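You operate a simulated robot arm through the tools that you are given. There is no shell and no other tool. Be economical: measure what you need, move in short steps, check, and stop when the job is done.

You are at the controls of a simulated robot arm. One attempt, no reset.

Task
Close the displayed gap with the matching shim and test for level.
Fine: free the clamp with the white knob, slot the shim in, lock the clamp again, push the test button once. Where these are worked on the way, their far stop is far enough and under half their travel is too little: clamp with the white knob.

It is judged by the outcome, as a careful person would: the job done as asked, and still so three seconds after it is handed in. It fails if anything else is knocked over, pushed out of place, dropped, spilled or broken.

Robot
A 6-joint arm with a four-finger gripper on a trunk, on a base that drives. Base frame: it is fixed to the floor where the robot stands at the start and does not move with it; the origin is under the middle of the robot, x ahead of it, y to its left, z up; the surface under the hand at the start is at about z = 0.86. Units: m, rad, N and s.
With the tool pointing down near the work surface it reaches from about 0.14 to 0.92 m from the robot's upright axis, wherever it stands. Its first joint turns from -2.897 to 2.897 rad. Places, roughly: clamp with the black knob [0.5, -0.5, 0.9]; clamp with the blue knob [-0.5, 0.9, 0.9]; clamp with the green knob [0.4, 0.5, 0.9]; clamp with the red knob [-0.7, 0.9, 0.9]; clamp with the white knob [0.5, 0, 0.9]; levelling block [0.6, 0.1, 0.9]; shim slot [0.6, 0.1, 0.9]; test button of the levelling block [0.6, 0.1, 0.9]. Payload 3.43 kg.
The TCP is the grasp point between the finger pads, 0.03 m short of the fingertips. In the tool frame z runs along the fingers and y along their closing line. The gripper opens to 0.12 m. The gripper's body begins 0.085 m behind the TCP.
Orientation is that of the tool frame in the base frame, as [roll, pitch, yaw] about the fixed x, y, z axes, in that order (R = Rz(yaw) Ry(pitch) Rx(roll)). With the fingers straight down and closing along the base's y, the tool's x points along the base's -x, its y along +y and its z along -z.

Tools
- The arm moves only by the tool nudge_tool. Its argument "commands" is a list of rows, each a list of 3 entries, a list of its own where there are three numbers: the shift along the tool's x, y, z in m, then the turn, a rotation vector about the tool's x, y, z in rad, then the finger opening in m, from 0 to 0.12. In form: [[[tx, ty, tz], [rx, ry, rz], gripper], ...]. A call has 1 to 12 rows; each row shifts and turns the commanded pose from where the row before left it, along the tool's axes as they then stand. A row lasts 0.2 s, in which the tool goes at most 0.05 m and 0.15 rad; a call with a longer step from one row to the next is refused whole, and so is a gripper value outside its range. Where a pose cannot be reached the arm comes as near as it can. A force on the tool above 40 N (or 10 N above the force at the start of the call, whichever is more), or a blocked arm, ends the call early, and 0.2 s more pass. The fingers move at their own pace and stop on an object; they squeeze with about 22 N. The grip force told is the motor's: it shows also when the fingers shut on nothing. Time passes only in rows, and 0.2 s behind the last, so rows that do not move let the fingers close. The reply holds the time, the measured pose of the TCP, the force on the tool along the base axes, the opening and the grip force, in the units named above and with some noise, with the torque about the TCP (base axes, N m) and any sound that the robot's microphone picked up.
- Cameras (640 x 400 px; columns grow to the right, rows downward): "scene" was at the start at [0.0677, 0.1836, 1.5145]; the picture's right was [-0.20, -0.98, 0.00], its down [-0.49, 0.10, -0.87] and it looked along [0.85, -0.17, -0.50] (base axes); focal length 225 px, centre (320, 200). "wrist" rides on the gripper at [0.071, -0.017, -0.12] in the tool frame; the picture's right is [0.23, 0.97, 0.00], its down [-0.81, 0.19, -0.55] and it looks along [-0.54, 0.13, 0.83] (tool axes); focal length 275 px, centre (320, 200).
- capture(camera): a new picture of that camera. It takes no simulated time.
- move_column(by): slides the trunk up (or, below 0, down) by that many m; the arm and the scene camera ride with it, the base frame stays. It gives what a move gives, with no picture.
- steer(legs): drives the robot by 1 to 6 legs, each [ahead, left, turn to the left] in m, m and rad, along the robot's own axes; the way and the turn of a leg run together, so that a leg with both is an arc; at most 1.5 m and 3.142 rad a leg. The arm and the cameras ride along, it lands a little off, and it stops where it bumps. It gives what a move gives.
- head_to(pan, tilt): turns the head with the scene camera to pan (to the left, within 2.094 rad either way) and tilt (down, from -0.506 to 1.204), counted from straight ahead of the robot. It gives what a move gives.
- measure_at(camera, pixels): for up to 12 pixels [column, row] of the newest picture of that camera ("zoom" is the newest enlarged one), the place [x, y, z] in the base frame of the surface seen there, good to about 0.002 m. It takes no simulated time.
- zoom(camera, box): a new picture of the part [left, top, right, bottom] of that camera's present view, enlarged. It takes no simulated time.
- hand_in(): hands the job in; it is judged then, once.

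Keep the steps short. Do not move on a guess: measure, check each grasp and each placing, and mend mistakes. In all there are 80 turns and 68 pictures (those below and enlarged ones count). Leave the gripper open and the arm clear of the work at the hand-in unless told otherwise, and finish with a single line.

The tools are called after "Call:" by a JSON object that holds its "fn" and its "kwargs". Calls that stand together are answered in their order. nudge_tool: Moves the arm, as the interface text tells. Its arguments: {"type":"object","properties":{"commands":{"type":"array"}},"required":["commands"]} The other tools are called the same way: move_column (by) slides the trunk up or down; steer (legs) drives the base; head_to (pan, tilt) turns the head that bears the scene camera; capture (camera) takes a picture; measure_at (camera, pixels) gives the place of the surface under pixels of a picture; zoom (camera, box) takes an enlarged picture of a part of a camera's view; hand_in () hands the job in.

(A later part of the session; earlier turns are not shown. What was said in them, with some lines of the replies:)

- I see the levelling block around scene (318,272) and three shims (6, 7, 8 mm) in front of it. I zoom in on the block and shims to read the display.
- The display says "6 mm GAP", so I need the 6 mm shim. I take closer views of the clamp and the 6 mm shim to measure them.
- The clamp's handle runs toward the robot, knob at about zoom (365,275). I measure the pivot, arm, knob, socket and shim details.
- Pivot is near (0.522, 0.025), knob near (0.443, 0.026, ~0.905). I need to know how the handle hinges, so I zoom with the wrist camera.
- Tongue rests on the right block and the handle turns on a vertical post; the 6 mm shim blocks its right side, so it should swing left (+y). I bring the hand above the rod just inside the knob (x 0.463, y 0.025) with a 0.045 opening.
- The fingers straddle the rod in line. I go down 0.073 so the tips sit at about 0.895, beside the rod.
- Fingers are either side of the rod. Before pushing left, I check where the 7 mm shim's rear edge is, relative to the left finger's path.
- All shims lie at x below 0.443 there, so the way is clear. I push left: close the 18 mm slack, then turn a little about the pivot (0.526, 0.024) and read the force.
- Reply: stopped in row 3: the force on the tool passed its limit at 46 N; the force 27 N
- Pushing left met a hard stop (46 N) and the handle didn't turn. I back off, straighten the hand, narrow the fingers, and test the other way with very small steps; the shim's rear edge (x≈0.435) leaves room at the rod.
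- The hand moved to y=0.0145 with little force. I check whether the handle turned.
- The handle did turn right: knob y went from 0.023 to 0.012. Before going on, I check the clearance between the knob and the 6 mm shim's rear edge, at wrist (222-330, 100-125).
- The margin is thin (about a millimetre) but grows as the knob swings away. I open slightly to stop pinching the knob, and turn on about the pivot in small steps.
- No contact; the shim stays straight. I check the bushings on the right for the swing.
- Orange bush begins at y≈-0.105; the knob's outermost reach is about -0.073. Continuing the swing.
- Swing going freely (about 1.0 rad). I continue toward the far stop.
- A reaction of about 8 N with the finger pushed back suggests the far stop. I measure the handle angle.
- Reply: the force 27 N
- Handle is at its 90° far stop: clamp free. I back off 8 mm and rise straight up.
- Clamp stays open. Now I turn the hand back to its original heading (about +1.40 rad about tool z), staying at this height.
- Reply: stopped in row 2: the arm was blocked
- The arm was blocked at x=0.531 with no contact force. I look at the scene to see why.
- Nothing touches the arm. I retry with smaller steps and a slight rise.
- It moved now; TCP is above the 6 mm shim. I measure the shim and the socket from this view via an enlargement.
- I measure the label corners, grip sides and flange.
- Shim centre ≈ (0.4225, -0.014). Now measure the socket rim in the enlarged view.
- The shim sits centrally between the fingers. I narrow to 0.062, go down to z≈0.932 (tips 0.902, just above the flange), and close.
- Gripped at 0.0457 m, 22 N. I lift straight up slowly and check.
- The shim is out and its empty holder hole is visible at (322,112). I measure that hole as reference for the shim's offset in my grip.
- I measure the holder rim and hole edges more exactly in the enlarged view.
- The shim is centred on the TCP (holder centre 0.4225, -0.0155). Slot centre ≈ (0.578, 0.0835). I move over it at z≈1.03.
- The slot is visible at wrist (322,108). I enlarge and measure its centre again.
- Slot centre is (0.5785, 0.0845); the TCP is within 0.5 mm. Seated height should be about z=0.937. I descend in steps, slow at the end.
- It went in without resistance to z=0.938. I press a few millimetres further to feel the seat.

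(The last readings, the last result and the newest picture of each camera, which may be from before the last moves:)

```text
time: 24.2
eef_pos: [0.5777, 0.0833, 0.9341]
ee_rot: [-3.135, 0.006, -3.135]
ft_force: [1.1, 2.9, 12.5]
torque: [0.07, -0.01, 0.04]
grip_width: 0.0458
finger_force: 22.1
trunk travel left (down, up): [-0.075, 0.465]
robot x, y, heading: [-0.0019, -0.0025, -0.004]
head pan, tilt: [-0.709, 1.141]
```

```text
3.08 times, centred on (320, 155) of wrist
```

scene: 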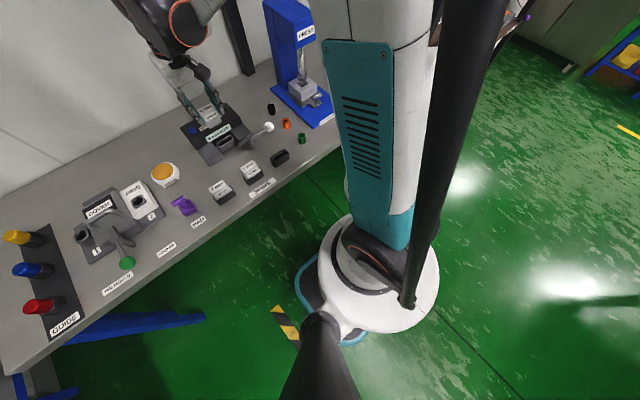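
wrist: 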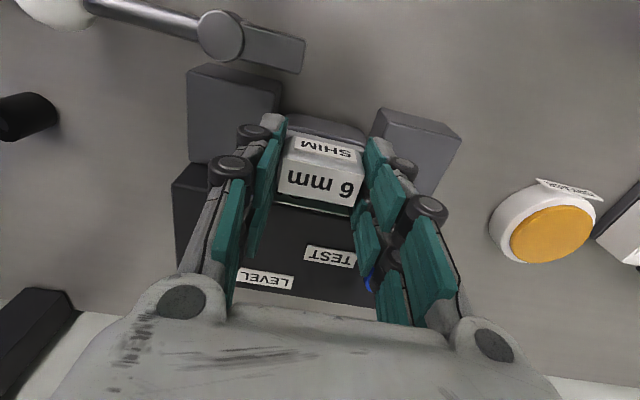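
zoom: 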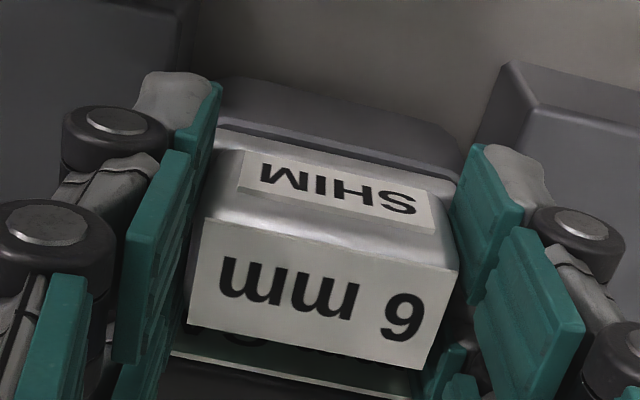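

Seated: 12.5 N upward at z=0.934. I open gently and rise.

Call:
{"fn": "nudge_tool", "kwargs": {"commands": [[[0, 0, -0.001], [0, 0, 0], 0.05], [[0, 0, 0], [0, 0, 0], 0.065], [[0, 0, 0], [0, 0, 0], 0.065], [[0, 0, -0.02], [0, 0, 0], 0.065], [[0, 0, -0.04], [0, 0, 0], 0.065], [[0, 0, -0.04], [0, 0, 0], 0.065], [[0, 0, 0], [0, 0, 0], 0.065]]}}

Call:
{"fn": "capture", "kwargs": {"camera": "wrist"}}

```text
time: 25.8
eef_pos: [0.5768, 0.0845, 1.0353]
ee_rot: [-3.134, 0.006, -3.135]
ft_force: [0.5, -0.4, 0.5]
torque: [-0.01, -0.01, 0.01]
grip_width: 0.0653
finger_force: 0.1
trunk travel left (down, up): [-0.075, 0.465]
robot x, y, heading: [0.0011, -0.0016, 0.002]
head pan, tilt: [-0.709, 1.141]
```

```text
31 pictures are left
```

wrist: 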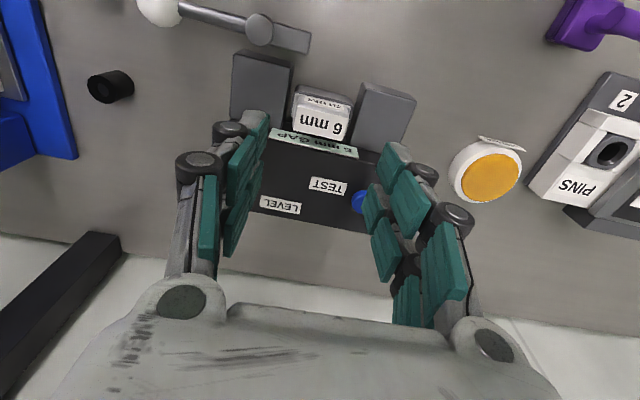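

The 6 mm shim sits flush between the blocks. Next, relock: with closed fingers as a post I go to the +x side of the rod (x 0.557, y -0.034) and check before going down.

Call:
{"fn": "nudge_tool", "kwargs": {"commands": [[[0.005, -0.0295, 0], [0, 0, 0], 0.03], [[0.005, -0.0295, 0], [0, 0, 0], 0.0], [[0.005, -0.0295, 0], [0, 0, 0], 0.0], [[0.005, -0.0295, 0.02], [0, 0, 0], 0.0], [[0, 0, 0.02], [0, 0, 0], 0.0], [[0, 0, 0], [0, 0, 0], 0.0]]}}

Call:
{"fn": "capture", "kwargs": {"camera": "wrist"}}

```text
time: 27.2
eef_pos: [0.5591, -0.0334, 0.9945]
ee_rot: [-3.134, 0.005, -3.133]
ft_force: [-0.6, 0.3, -0.3]
torque: [0.02, 0.01, -0.02]
grip_width: 0.0001
finger_force: 21.1
trunk travel left (down, up): [-0.075, 0.465]
robot x, y, heading: [-0.0006, 0.002, -0.0]
head pan, tilt: [-0.709, 1.141]
```

```text
30 pictures are left
```

wrist: 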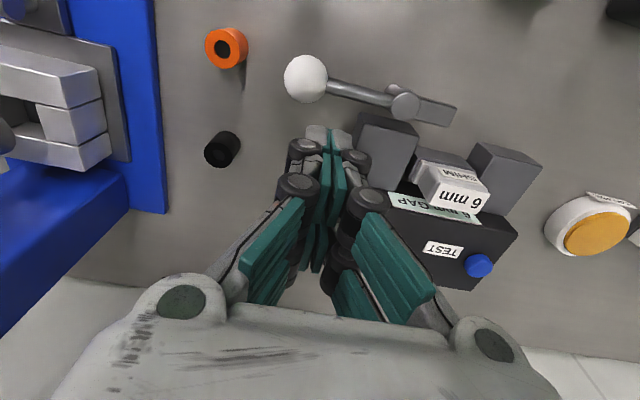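

The closed fingers are behind the rod and clear of the right block. I go down to z≈0.925.

Call:
{"fn": "nudge_tool", "kwargs": {"commands": [[[0, 0, 0.025], [0, 0, 0], 0.0], [[0, 0, 0.025], [0, 0, 0], 0.0], [[0, 0, 0.02], [0, 0, 0], 0.0], [[0, 0, 0], [0, 0, 0], 0.0]]}}

Call:
{"fn": "capture", "kwargs": {"camera": "wrist"}}

```text
time: 28.2
eef_pos: [0.5595, -0.0344, 0.9254]
ee_rot: [-3.134, 0.004, -3.135]
ft_force: [-0.1, -0.4, 0.2]
torque: [0.01, 0.02, -0.01]
grip_width: 0.0
finger_force: 22.3
trunk travel left (down, up): [-0.075, 0.465]
robot x, y, heading: [-0.0007, -0.0003, -0.003]
head pan, tilt: [-0.709, 1.141]
```

```text
29 pictures are left
```

wrist: 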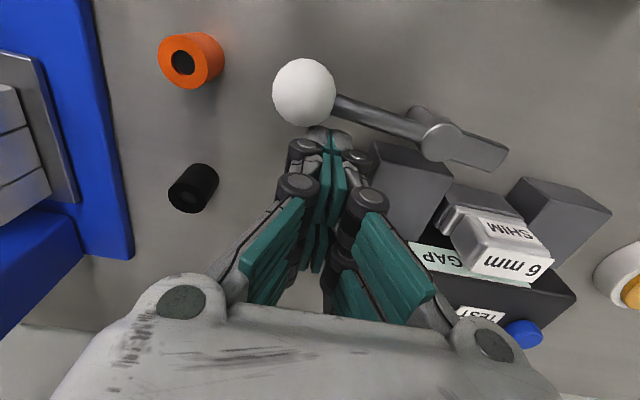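

I sweep the post toward -x and around, first part of the arc (to about 50°).

Call:
{"fn": "nudge_tool", "kwargs": {"commands": [[[0.0095, 0.0005, 0], [0, 0, 0], 0.0], [[0.0095, 0.0005, 0], [0, 0, 0], 0.0], [[0.0085, -0.0009, 0], [0, 0, 0], 0.0], [[0.0084, -0.0009, 0], [0, 0, 0], 0.0], [[0.0084, 0.0014, 0], [0, 0, 0], 0.0], [[0.0083, 0.0018, 0], [0, 0, 0], 0.0], [[0.0075, 0.0035, 0], [0, 0, 0], 0.0], [[0.0075, 0.0045, 0], [0, 0, 0], 0.0]]}}

Call:
{"fn": "capture", "kwargs": {"camera": "wrist"}}

```text
time: 30.0
eef_pos: [0.4909, -0.0252, 0.9252]
ee_rot: [-3.133, 0.003, -3.136]
ft_force: [0.8, -0.8, 0.8]
torque: [-0.01, 0.01, 0.01]
grip_width: 0.0001
finger_force: 33.2
trunk travel left (down, up): [-0.075, 0.465]
robot x, y, heading: [0.0005, 0.0031, -0.004]
head pan, tilt: [-0.709, 1.141]
```

```text
28 pictures are left
```

wrist: 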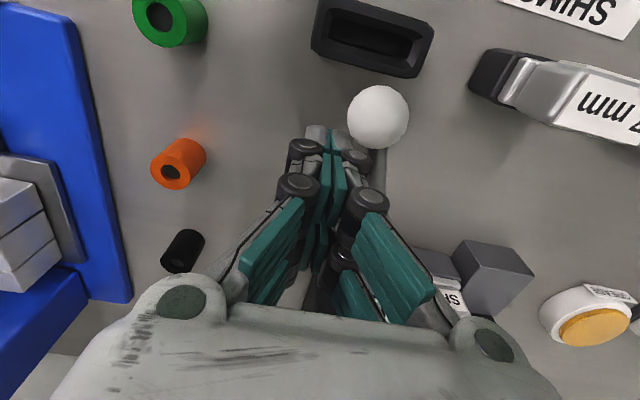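

The handle follows. I continue to its locked end.

Call:
{"fn": "nudge_tool", "kwargs": {"commands": [[[0.0055, 0.006, 0], [0, 0, 0], 0.0], [[0.0055, 0.0073, 0], [0, 0, 0], 0.0], [[0.0029, 0.0048, 0], [0, 0, 0], 0.0], [[0.0028, 0.0049, 0], [0, 0, 0], 0.0], [[0.0017, 0.0046, 0], [0, 0, 0], 0.0], [[0.0016, 0.0046, 0], [0, 0, 0], 0.0], [[0, 0.003, 0], [0, 0, 0], 0.0], [[0, 0.003, 0], [0, 0, 0], 0.0]]}}

Call:
{"fn": "capture", "kwargs": {"camera": "wrist"}}

```text
time: 31.2
eef_pos: [0.4757, -0.0039, 0.9257]
ee_rot: [-3.127, 0.009, -3.141]
ft_force: [3.3, -14.4, 3.9]
torque: [-0.27, 0.02, 0.29]
grip_width: 0.0
finger_force: 33.4
trunk travel left (down, up): [-0.075, 0.465]
robot x, y, heading: [-0.0008, -0.0009, 0.001]
head pan, tilt: [-0.709, 1.141]
stopped in row 6: the force on the tool passed its limit at 46 N (the readings are from after the stop); the commanded pose is now the measured one
```

```text
27 pictures are left
```

wrist: 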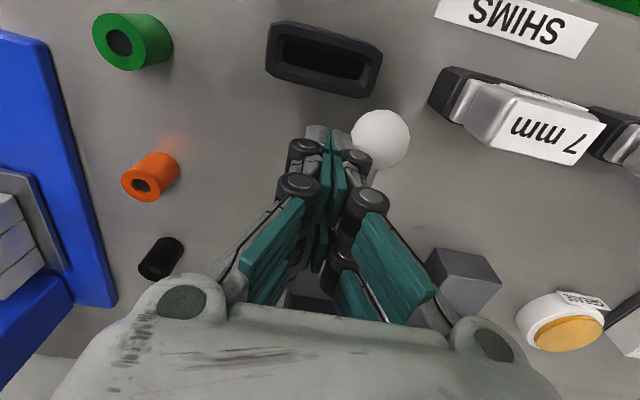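

A hard stop at 46 N. I measure the knob to see if the handle is at its locked end.

Call:
{"fn": "measure_at", "kwargs": {"camera": "wrist", "pixels": [[382, 138], [376, 175], [352, 138], [410, 138], [340, 150]]}}

Call:
{"fn": "nudge_tool", "kwargs": {"commands": [[[0, -0.004, 0], [0, 0, 0], 0.0], [[0, -0.006, 0], [0, 0, 0], 0.0], [[0, 0, -0.03], [0, 0, 0], 0.0], [[0, 0, -0.04], [0, 0, 0], 0.0], [[0, 0, -0.04], [0, 0, 0], 0.0], [[0, 0, 0], [0, 0, 0], 0.0]]}}

Call:
{"fn": "capture", "kwargs": {"camera": "wrist"}}

```text
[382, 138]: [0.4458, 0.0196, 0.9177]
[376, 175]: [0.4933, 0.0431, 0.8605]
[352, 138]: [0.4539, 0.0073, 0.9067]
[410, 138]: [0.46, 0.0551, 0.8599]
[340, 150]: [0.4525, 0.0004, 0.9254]
```

```text
time: 32.8
eef_pos: [0.5309, -0.0141, 1.027]
ee_rot: [-3.129, 0.006, 3.134]
ft_force: [0.5, -0.3, -1.4]
torque: [0.0, 0.01, 0.0]
grip_width: 0.0
finger_force: 33.1
trunk travel left (down, up): [-0.075, 0.465]
robot x, y, heading: [0.0048, 0.0004, -0.005]
head pan, tilt: [-0.709, 1.141]
stopped in row 6: the arm was blocked; the commanded pose is now the measured one
```

```text
26 pictures are left
```

wrist: 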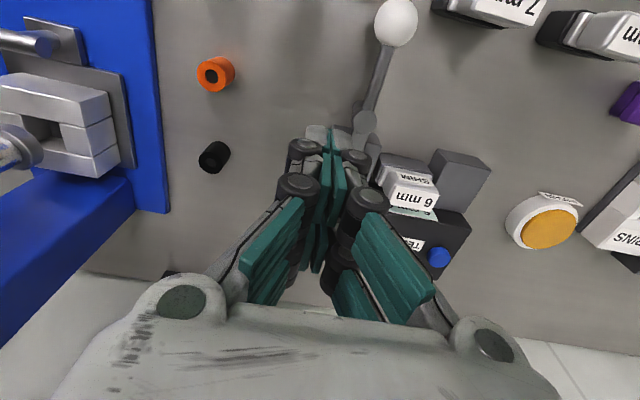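

The arm drifted forward while rising (its own limits, no contact). I verify the handle and block, and measure the test button.

Call:
{"fn": "zoom", "kwargs": {"camera": "wrist", "box": [340, 0, 500, 280]}}

Call:
{"fn": "measure_at", "kwargs": {"camera": "wrist", "pixels": [[395, 20], [378, 80], [365, 120], [362, 132], [439, 255], [437, 260], [428, 258], [449, 258], [439, 266], [412, 180]]}}

```text
1.43 times, centred on (420, 140) of wrist
```

zoom: 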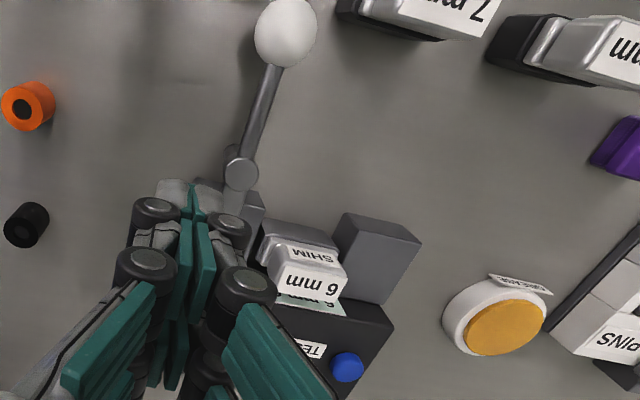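

```text
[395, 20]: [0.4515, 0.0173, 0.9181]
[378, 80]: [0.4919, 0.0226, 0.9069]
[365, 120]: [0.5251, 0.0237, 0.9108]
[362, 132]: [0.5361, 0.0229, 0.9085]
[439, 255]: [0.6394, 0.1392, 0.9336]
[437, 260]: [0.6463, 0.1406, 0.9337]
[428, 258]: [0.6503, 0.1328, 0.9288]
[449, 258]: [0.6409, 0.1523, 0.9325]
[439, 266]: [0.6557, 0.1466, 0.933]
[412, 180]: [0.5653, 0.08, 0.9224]
```

The handle lies as it did originally (rod slope matches): locked. The blue button is around (0.645, 0.143, 0.933). I move above it.

Call:
{"fn": "nudge_tool", "kwargs": {"commands": [[[-0.012, 0.02, 0], [0, 0, 0], 0.0], [[-0.012, 0.02, 0], [0, 0, 0], 0.0], [[-0.012, 0.02, 0], [0, 0, 0], 0.0], [[-0.012, 0.02, 0], [0, 0, 0], 0.0], [[-0.012, 0.02, 0], [0, 0, 0], 0.0], [[-0.012, 0.02, 0], [0, 0, 0], 0.0], [[-0.012, 0.02, 0], [0, 0, 0], 0.0], [[0, 0, 0], [0, 0, 0], 0.0]]}}

Call:
{"fn": "capture", "kwargs": {"camera": "wrist"}}

Call:
{"fn": "capture", "kwargs": {"camera": "scene"}}

```text
time: 34.6
eef_pos: [0.6114, 0.1262, 1.0257]
ee_rot: [-3.128, 0.007, 3.139]
ft_force: [-1.0, -0.1, -0.3]
torque: [-0.02, 0.03, -0.04]
grip_width: 0.0003
finger_force: 33.6
trunk travel left (down, up): [-0.075, 0.465]
robot x, y, heading: [-0.0019, -0.0012, -0.007]
head pan, tilt: [-0.709, 1.141]
```

```text
24 pictures are left
```

wrist: 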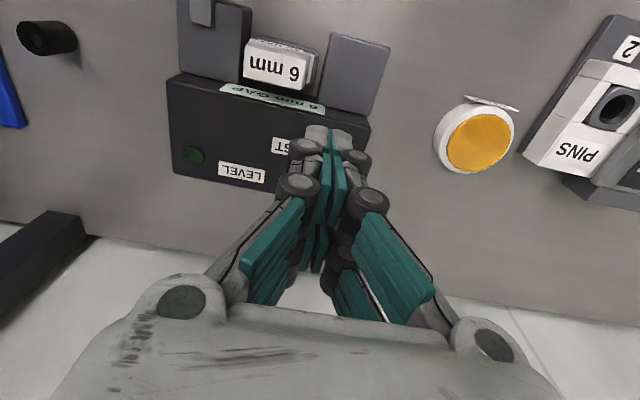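

```text
23 pictures are left
```

scene: 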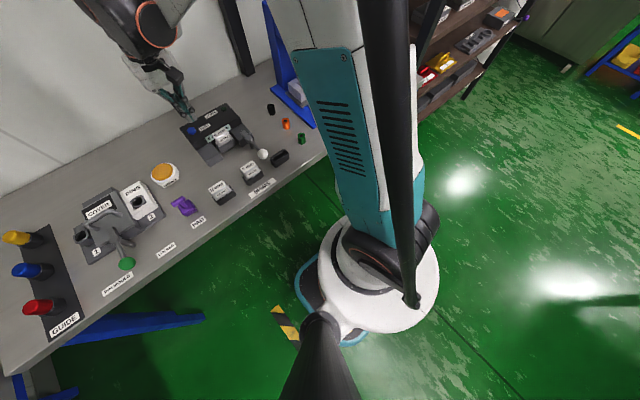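

The button is hidden behind the fingers in the wrist view; I use the scene camera, where it's near (192,130).

Call:
{"fn": "zoom", "kwargs": {"camera": "scene", "box": [165, 90, 285, 170]}}

```text
5.00 times, centred on (225, 130) of scene
```

zoom: 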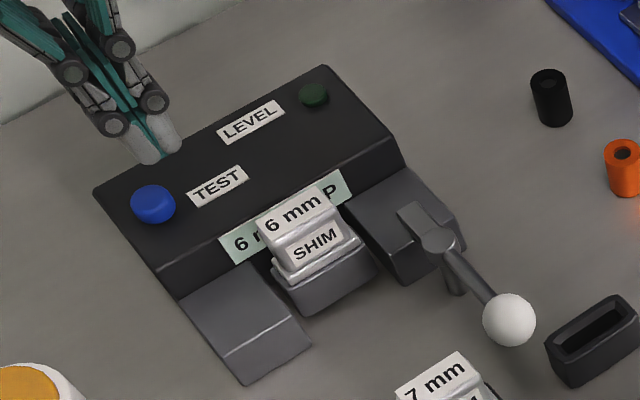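

Call:
{"fn": "measure_at", "kwargs": {"camera": "zoom", "pixels": [[153, 198], [150, 190], [155, 205], [138, 203], [168, 195], [160, 215], [190, 215], [125, 215], [315, 90], [412, 215], [152, 155]]}}

```text
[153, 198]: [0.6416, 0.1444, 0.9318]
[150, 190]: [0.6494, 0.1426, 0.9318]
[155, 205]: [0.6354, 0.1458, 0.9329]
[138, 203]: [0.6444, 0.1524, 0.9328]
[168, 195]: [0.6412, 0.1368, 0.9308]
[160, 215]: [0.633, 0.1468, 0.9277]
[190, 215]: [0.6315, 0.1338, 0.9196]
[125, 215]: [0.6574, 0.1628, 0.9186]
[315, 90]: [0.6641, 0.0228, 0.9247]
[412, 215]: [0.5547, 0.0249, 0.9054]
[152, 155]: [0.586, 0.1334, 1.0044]
```

Button top centre ≈ (0.643, 0.1445, 0.933). I move over it and stop with tips 8 mm above.

Call:
{"fn": "nudge_tool", "kwargs": {"commands": [[[-0.016, 0.009, 0], [0, 0, 0], 0.0], [[-0.016, 0.009, 0], [0, 0, 0], 0.0], [[0, 0, 0.02], [0, 0, 0], 0.0], [[0, 0, 0.02], [0, 0, 0], 0.0], [[0, 0, 0.013], [0, 0, 0], 0.0], [[0, 0, 0], [0, 0, 0], 0.0]]}}

Call:
{"fn": "zoom", "kwargs": {"camera": "scene", "box": [165, 90, 285, 170]}}

```text
time: 36.0
eef_pos: [0.6446, 0.1442, 0.9719]
ee_rot: [-3.127, 0.007, 3.139]
ft_force: [0.5, 0.1, -0.2]
torque: [0.0, -0.01, 0.01]
grip_width: 0.0
finger_force: 33.6
trunk travel left (down, up): [-0.075, 0.465]
robot x, y, heading: [0.0017, 0.0004, -0.004]
head pan, tilt: [-0.709, 1.141]
```

```text
5.00 times, centred on (225, 130) of scene
```

zoom: 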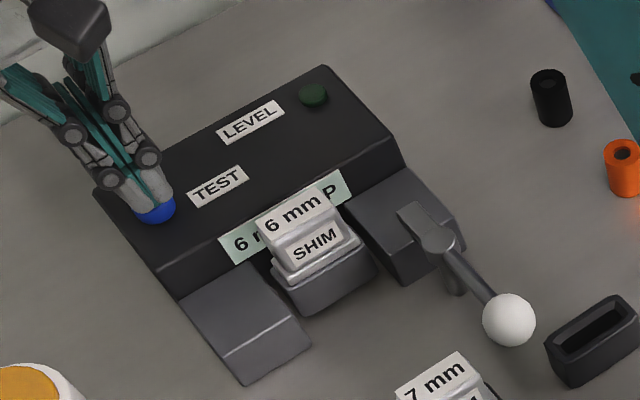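

The tips are right over the button. I press in one smooth continuous stroke with small steps.

Call:
{"fn": "nudge_tool", "kwargs": {"commands": [[[0, 0, 0.005], [0, 0, 0], 0.0], [[0, 0, 0.004], [0, 0, 0], 0.0], [[0, 0, 0.003], [0, 0, 0], 0.0], [[0, 0, 0.002], [0, 0, 0], 0.0], [[0, 0, 0.002], [0, 0, 0], 0.0]]}}

Call:
{"fn": "zoom", "kwargs": {"camera": "scene", "box": [165, 90, 285, 170]}}

```text
time: 37.2
eef_pos: [0.6436, 0.1437, 0.9586]
ee_rot: [-3.127, 0.008, 3.137]
ft_force: [0.0, 0.6, 1.1]
torque: [0.0, 0.01, -0.01]
grip_width: 0.006
finger_force: 33.0
trunk travel left (down, up): [-0.075, 0.465]
robot x, y, heading: [0.0016, -0.0035, -0.003]
head pan, tilt: [-0.709, 1.141]
```

```text
5.00 times, centred on (225, 130) of scene
```

zoom: 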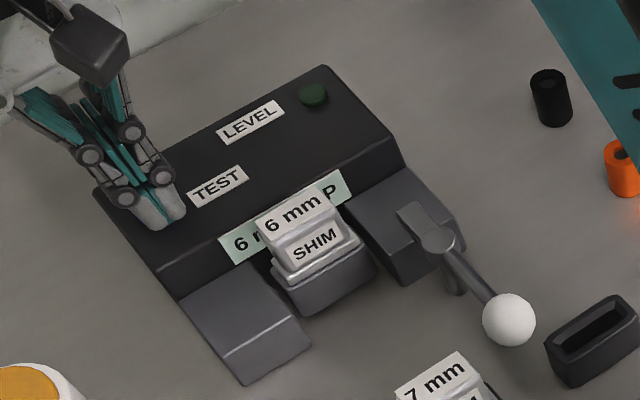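

The fingers got spread to 6 mm: the button top is wedging between the two tips, no click and lamp still dark. I rise and shift 5.5 mm so one finger's tip is centred on the button.

Call:
{"fn": "nudge_tool", "kwargs": {"commands": [[[0, 0, -0.008], [0, 0, 0], 0.0], [[0, 0, -0.008], [0, 0, 0], 0.0], [[0, 0.0058, 0], [0, 0, 0], 0.0], [[0, 0, 0], [0, 0, 0], 0.0]]}}

Call:
{"fn": "zoom", "kwargs": {"camera": "scene", "box": [175, 100, 235, 150]}}

```text
time: 38.2
eef_pos: [0.6443, 0.149, 0.9731]
ee_rot: [-3.127, 0.008, 3.136]
ft_force: [0.2, 0.8, 0.3]
torque: [-0.04, 0.0, -0.01]
grip_width: 0.0
finger_force: 33.5
trunk travel left (down, up): [-0.075, 0.465]
robot x, y, heading: [-0.0044, 0.0017, -0.004]
head pan, tilt: [-0.709, 1.141]
```

```text
8.00 times, centred on (205, 125) of scene
```

zoom: 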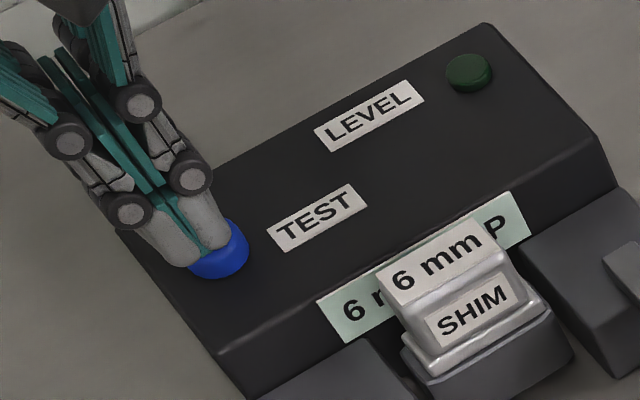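

The right-hand finger is now over the button's centre. Press again in small steps.

Call:
{"fn": "nudge_tool", "kwargs": {"commands": [[[0, 0, 0.005], [0, 0, 0], 0.0], [[0, 0, 0.004], [0, 0, 0], 0.0], [[0, 0, 0.003], [0, 0, 0], 0.0], [[0, 0, 0.002], [0, 0, 0], 0.0]]}}

Call:
{"fn": "zoom", "kwargs": {"camera": "scene", "box": [175, 100, 235, 150]}}

```text
time: 39.2
eef_pos: [0.6453, 0.1488, 0.9592]
ee_rot: [-3.128, 0.008, 3.139]
ft_force: [0.4, -0.5, 0.4]
torque: [0.02, 0.0, 0.01]
grip_width: 0.0001
finger_force: 33.3
trunk travel left (down, up): [-0.075, 0.465]
robot x, y, heading: [0.0021, -0.0003, -0.004]
head pan, tilt: [-0.709, 1.141]
```

```text
8.00 times, centred on (205, 125) of scene
```

zoom: 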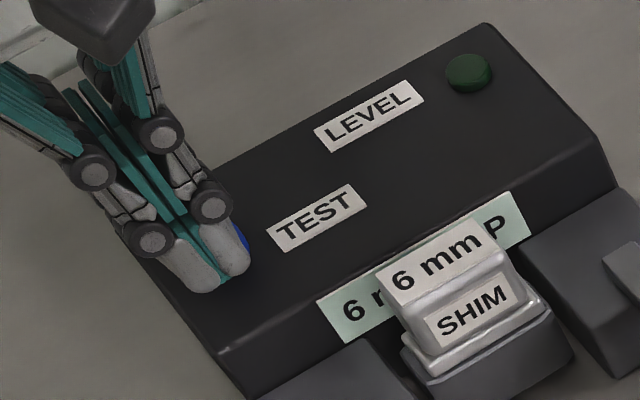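

No contact force yet. I continue down in 2 mm steps.

Call:
{"fn": "nudge_tool", "kwargs": {"commands": [[[0, 0, 0.002], [0, 0, 0], 0.0], [[0, 0, 0.002], [0, 0, 0], 0.0], [[0, 0, 0.001], [0, 0, 0], 0.0]]}}

Call:
{"fn": "zoom", "kwargs": {"camera": "scene", "box": [175, 100, 235, 150]}}

```text
time: 40.0
eef_pos: [0.6443, 0.1487, 0.9554]
ee_rot: [-3.127, 0.009, 3.138]
ft_force: [0.3, 0.6, 3.2]
torque: [0.03, 0.01, -0.02]
grip_width: 0.0059
finger_force: 33.3
trunk travel left (down, up): [-0.075, 0.465]
robot x, y, heading: [0.0003, 0.0001, 0.001]
head pan, tilt: [-0.709, 1.141]
heard: click
```

```text
8.00 times, centred on (205, 125) of scene
```

zoom: 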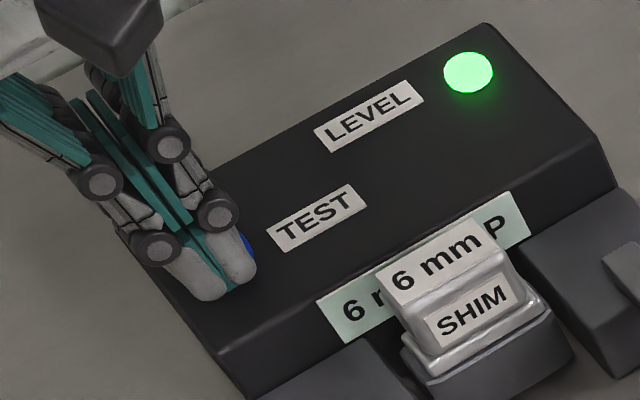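

A click was heard and the LEVEL lamp is green. I rise straight up and open the gripper clear of everything.

Call:
{"fn": "nudge_tool", "kwargs": {"commands": [[[0, 0, -0.01], [0, 0, 0], 0.0], [[0, 0, -0.03], [0, 0, 0], 0.0], [[0, 0, -0.04], [0, 0, 0], 0.0], [[0, 0, -0.04], [0, 0, 0], 0.06], [[0, 0, -0.03], [0, 0, 0], 0.1], [[0, 0, 0], [0, 0, 0], 0.1]]}}

Call:
{"fn": "zoom", "kwargs": {"camera": "scene", "box": [165, 90, 305, 200]}}

Call:
{"fn": "capture", "kwargs": {"camera": "wrist"}}

```text
time: 41.4
eef_pos: [0.6425, 0.1516, 1.1052]
ee_rot: [-3.127, 0.008, 3.138]
ft_force: [0.4, 0.1, 0.1]
torque: [0.01, -0.02, -0.02]
grip_width: 0.0998
finger_force: 0.1
trunk travel left (down, up): [-0.075, 0.465]
robot x, y, heading: [-0.0003, -0.0007, -0.004]
head pan, tilt: [-0.709, 1.141]
```

```text
3.64 times, centred on (235, 145) of scene
```

zoom: 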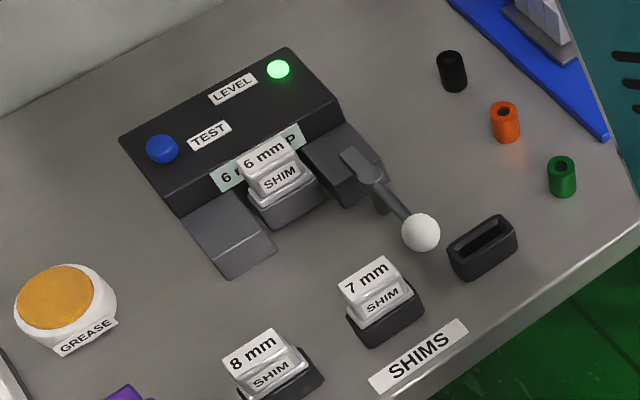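

```text
15 pictures are left
```

wrist: 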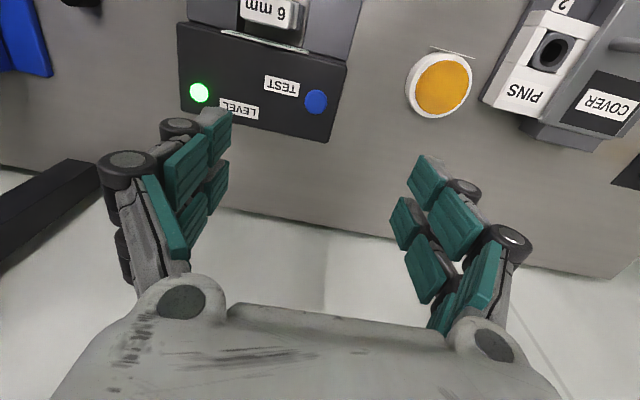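

The LEVEL lamp stays green, the shim is seated, the clamp is locked, everything else is in place, and the gripper is open and clear. I hand the job in.

Call:
{"fn": "hand_in", "kwargs": {}}

```text
The job is handed in.
```

The 6 mm shim is seated in the slot, the white-knob clamp is locked again, and the test button clicked once with the LEVEL lamp green.
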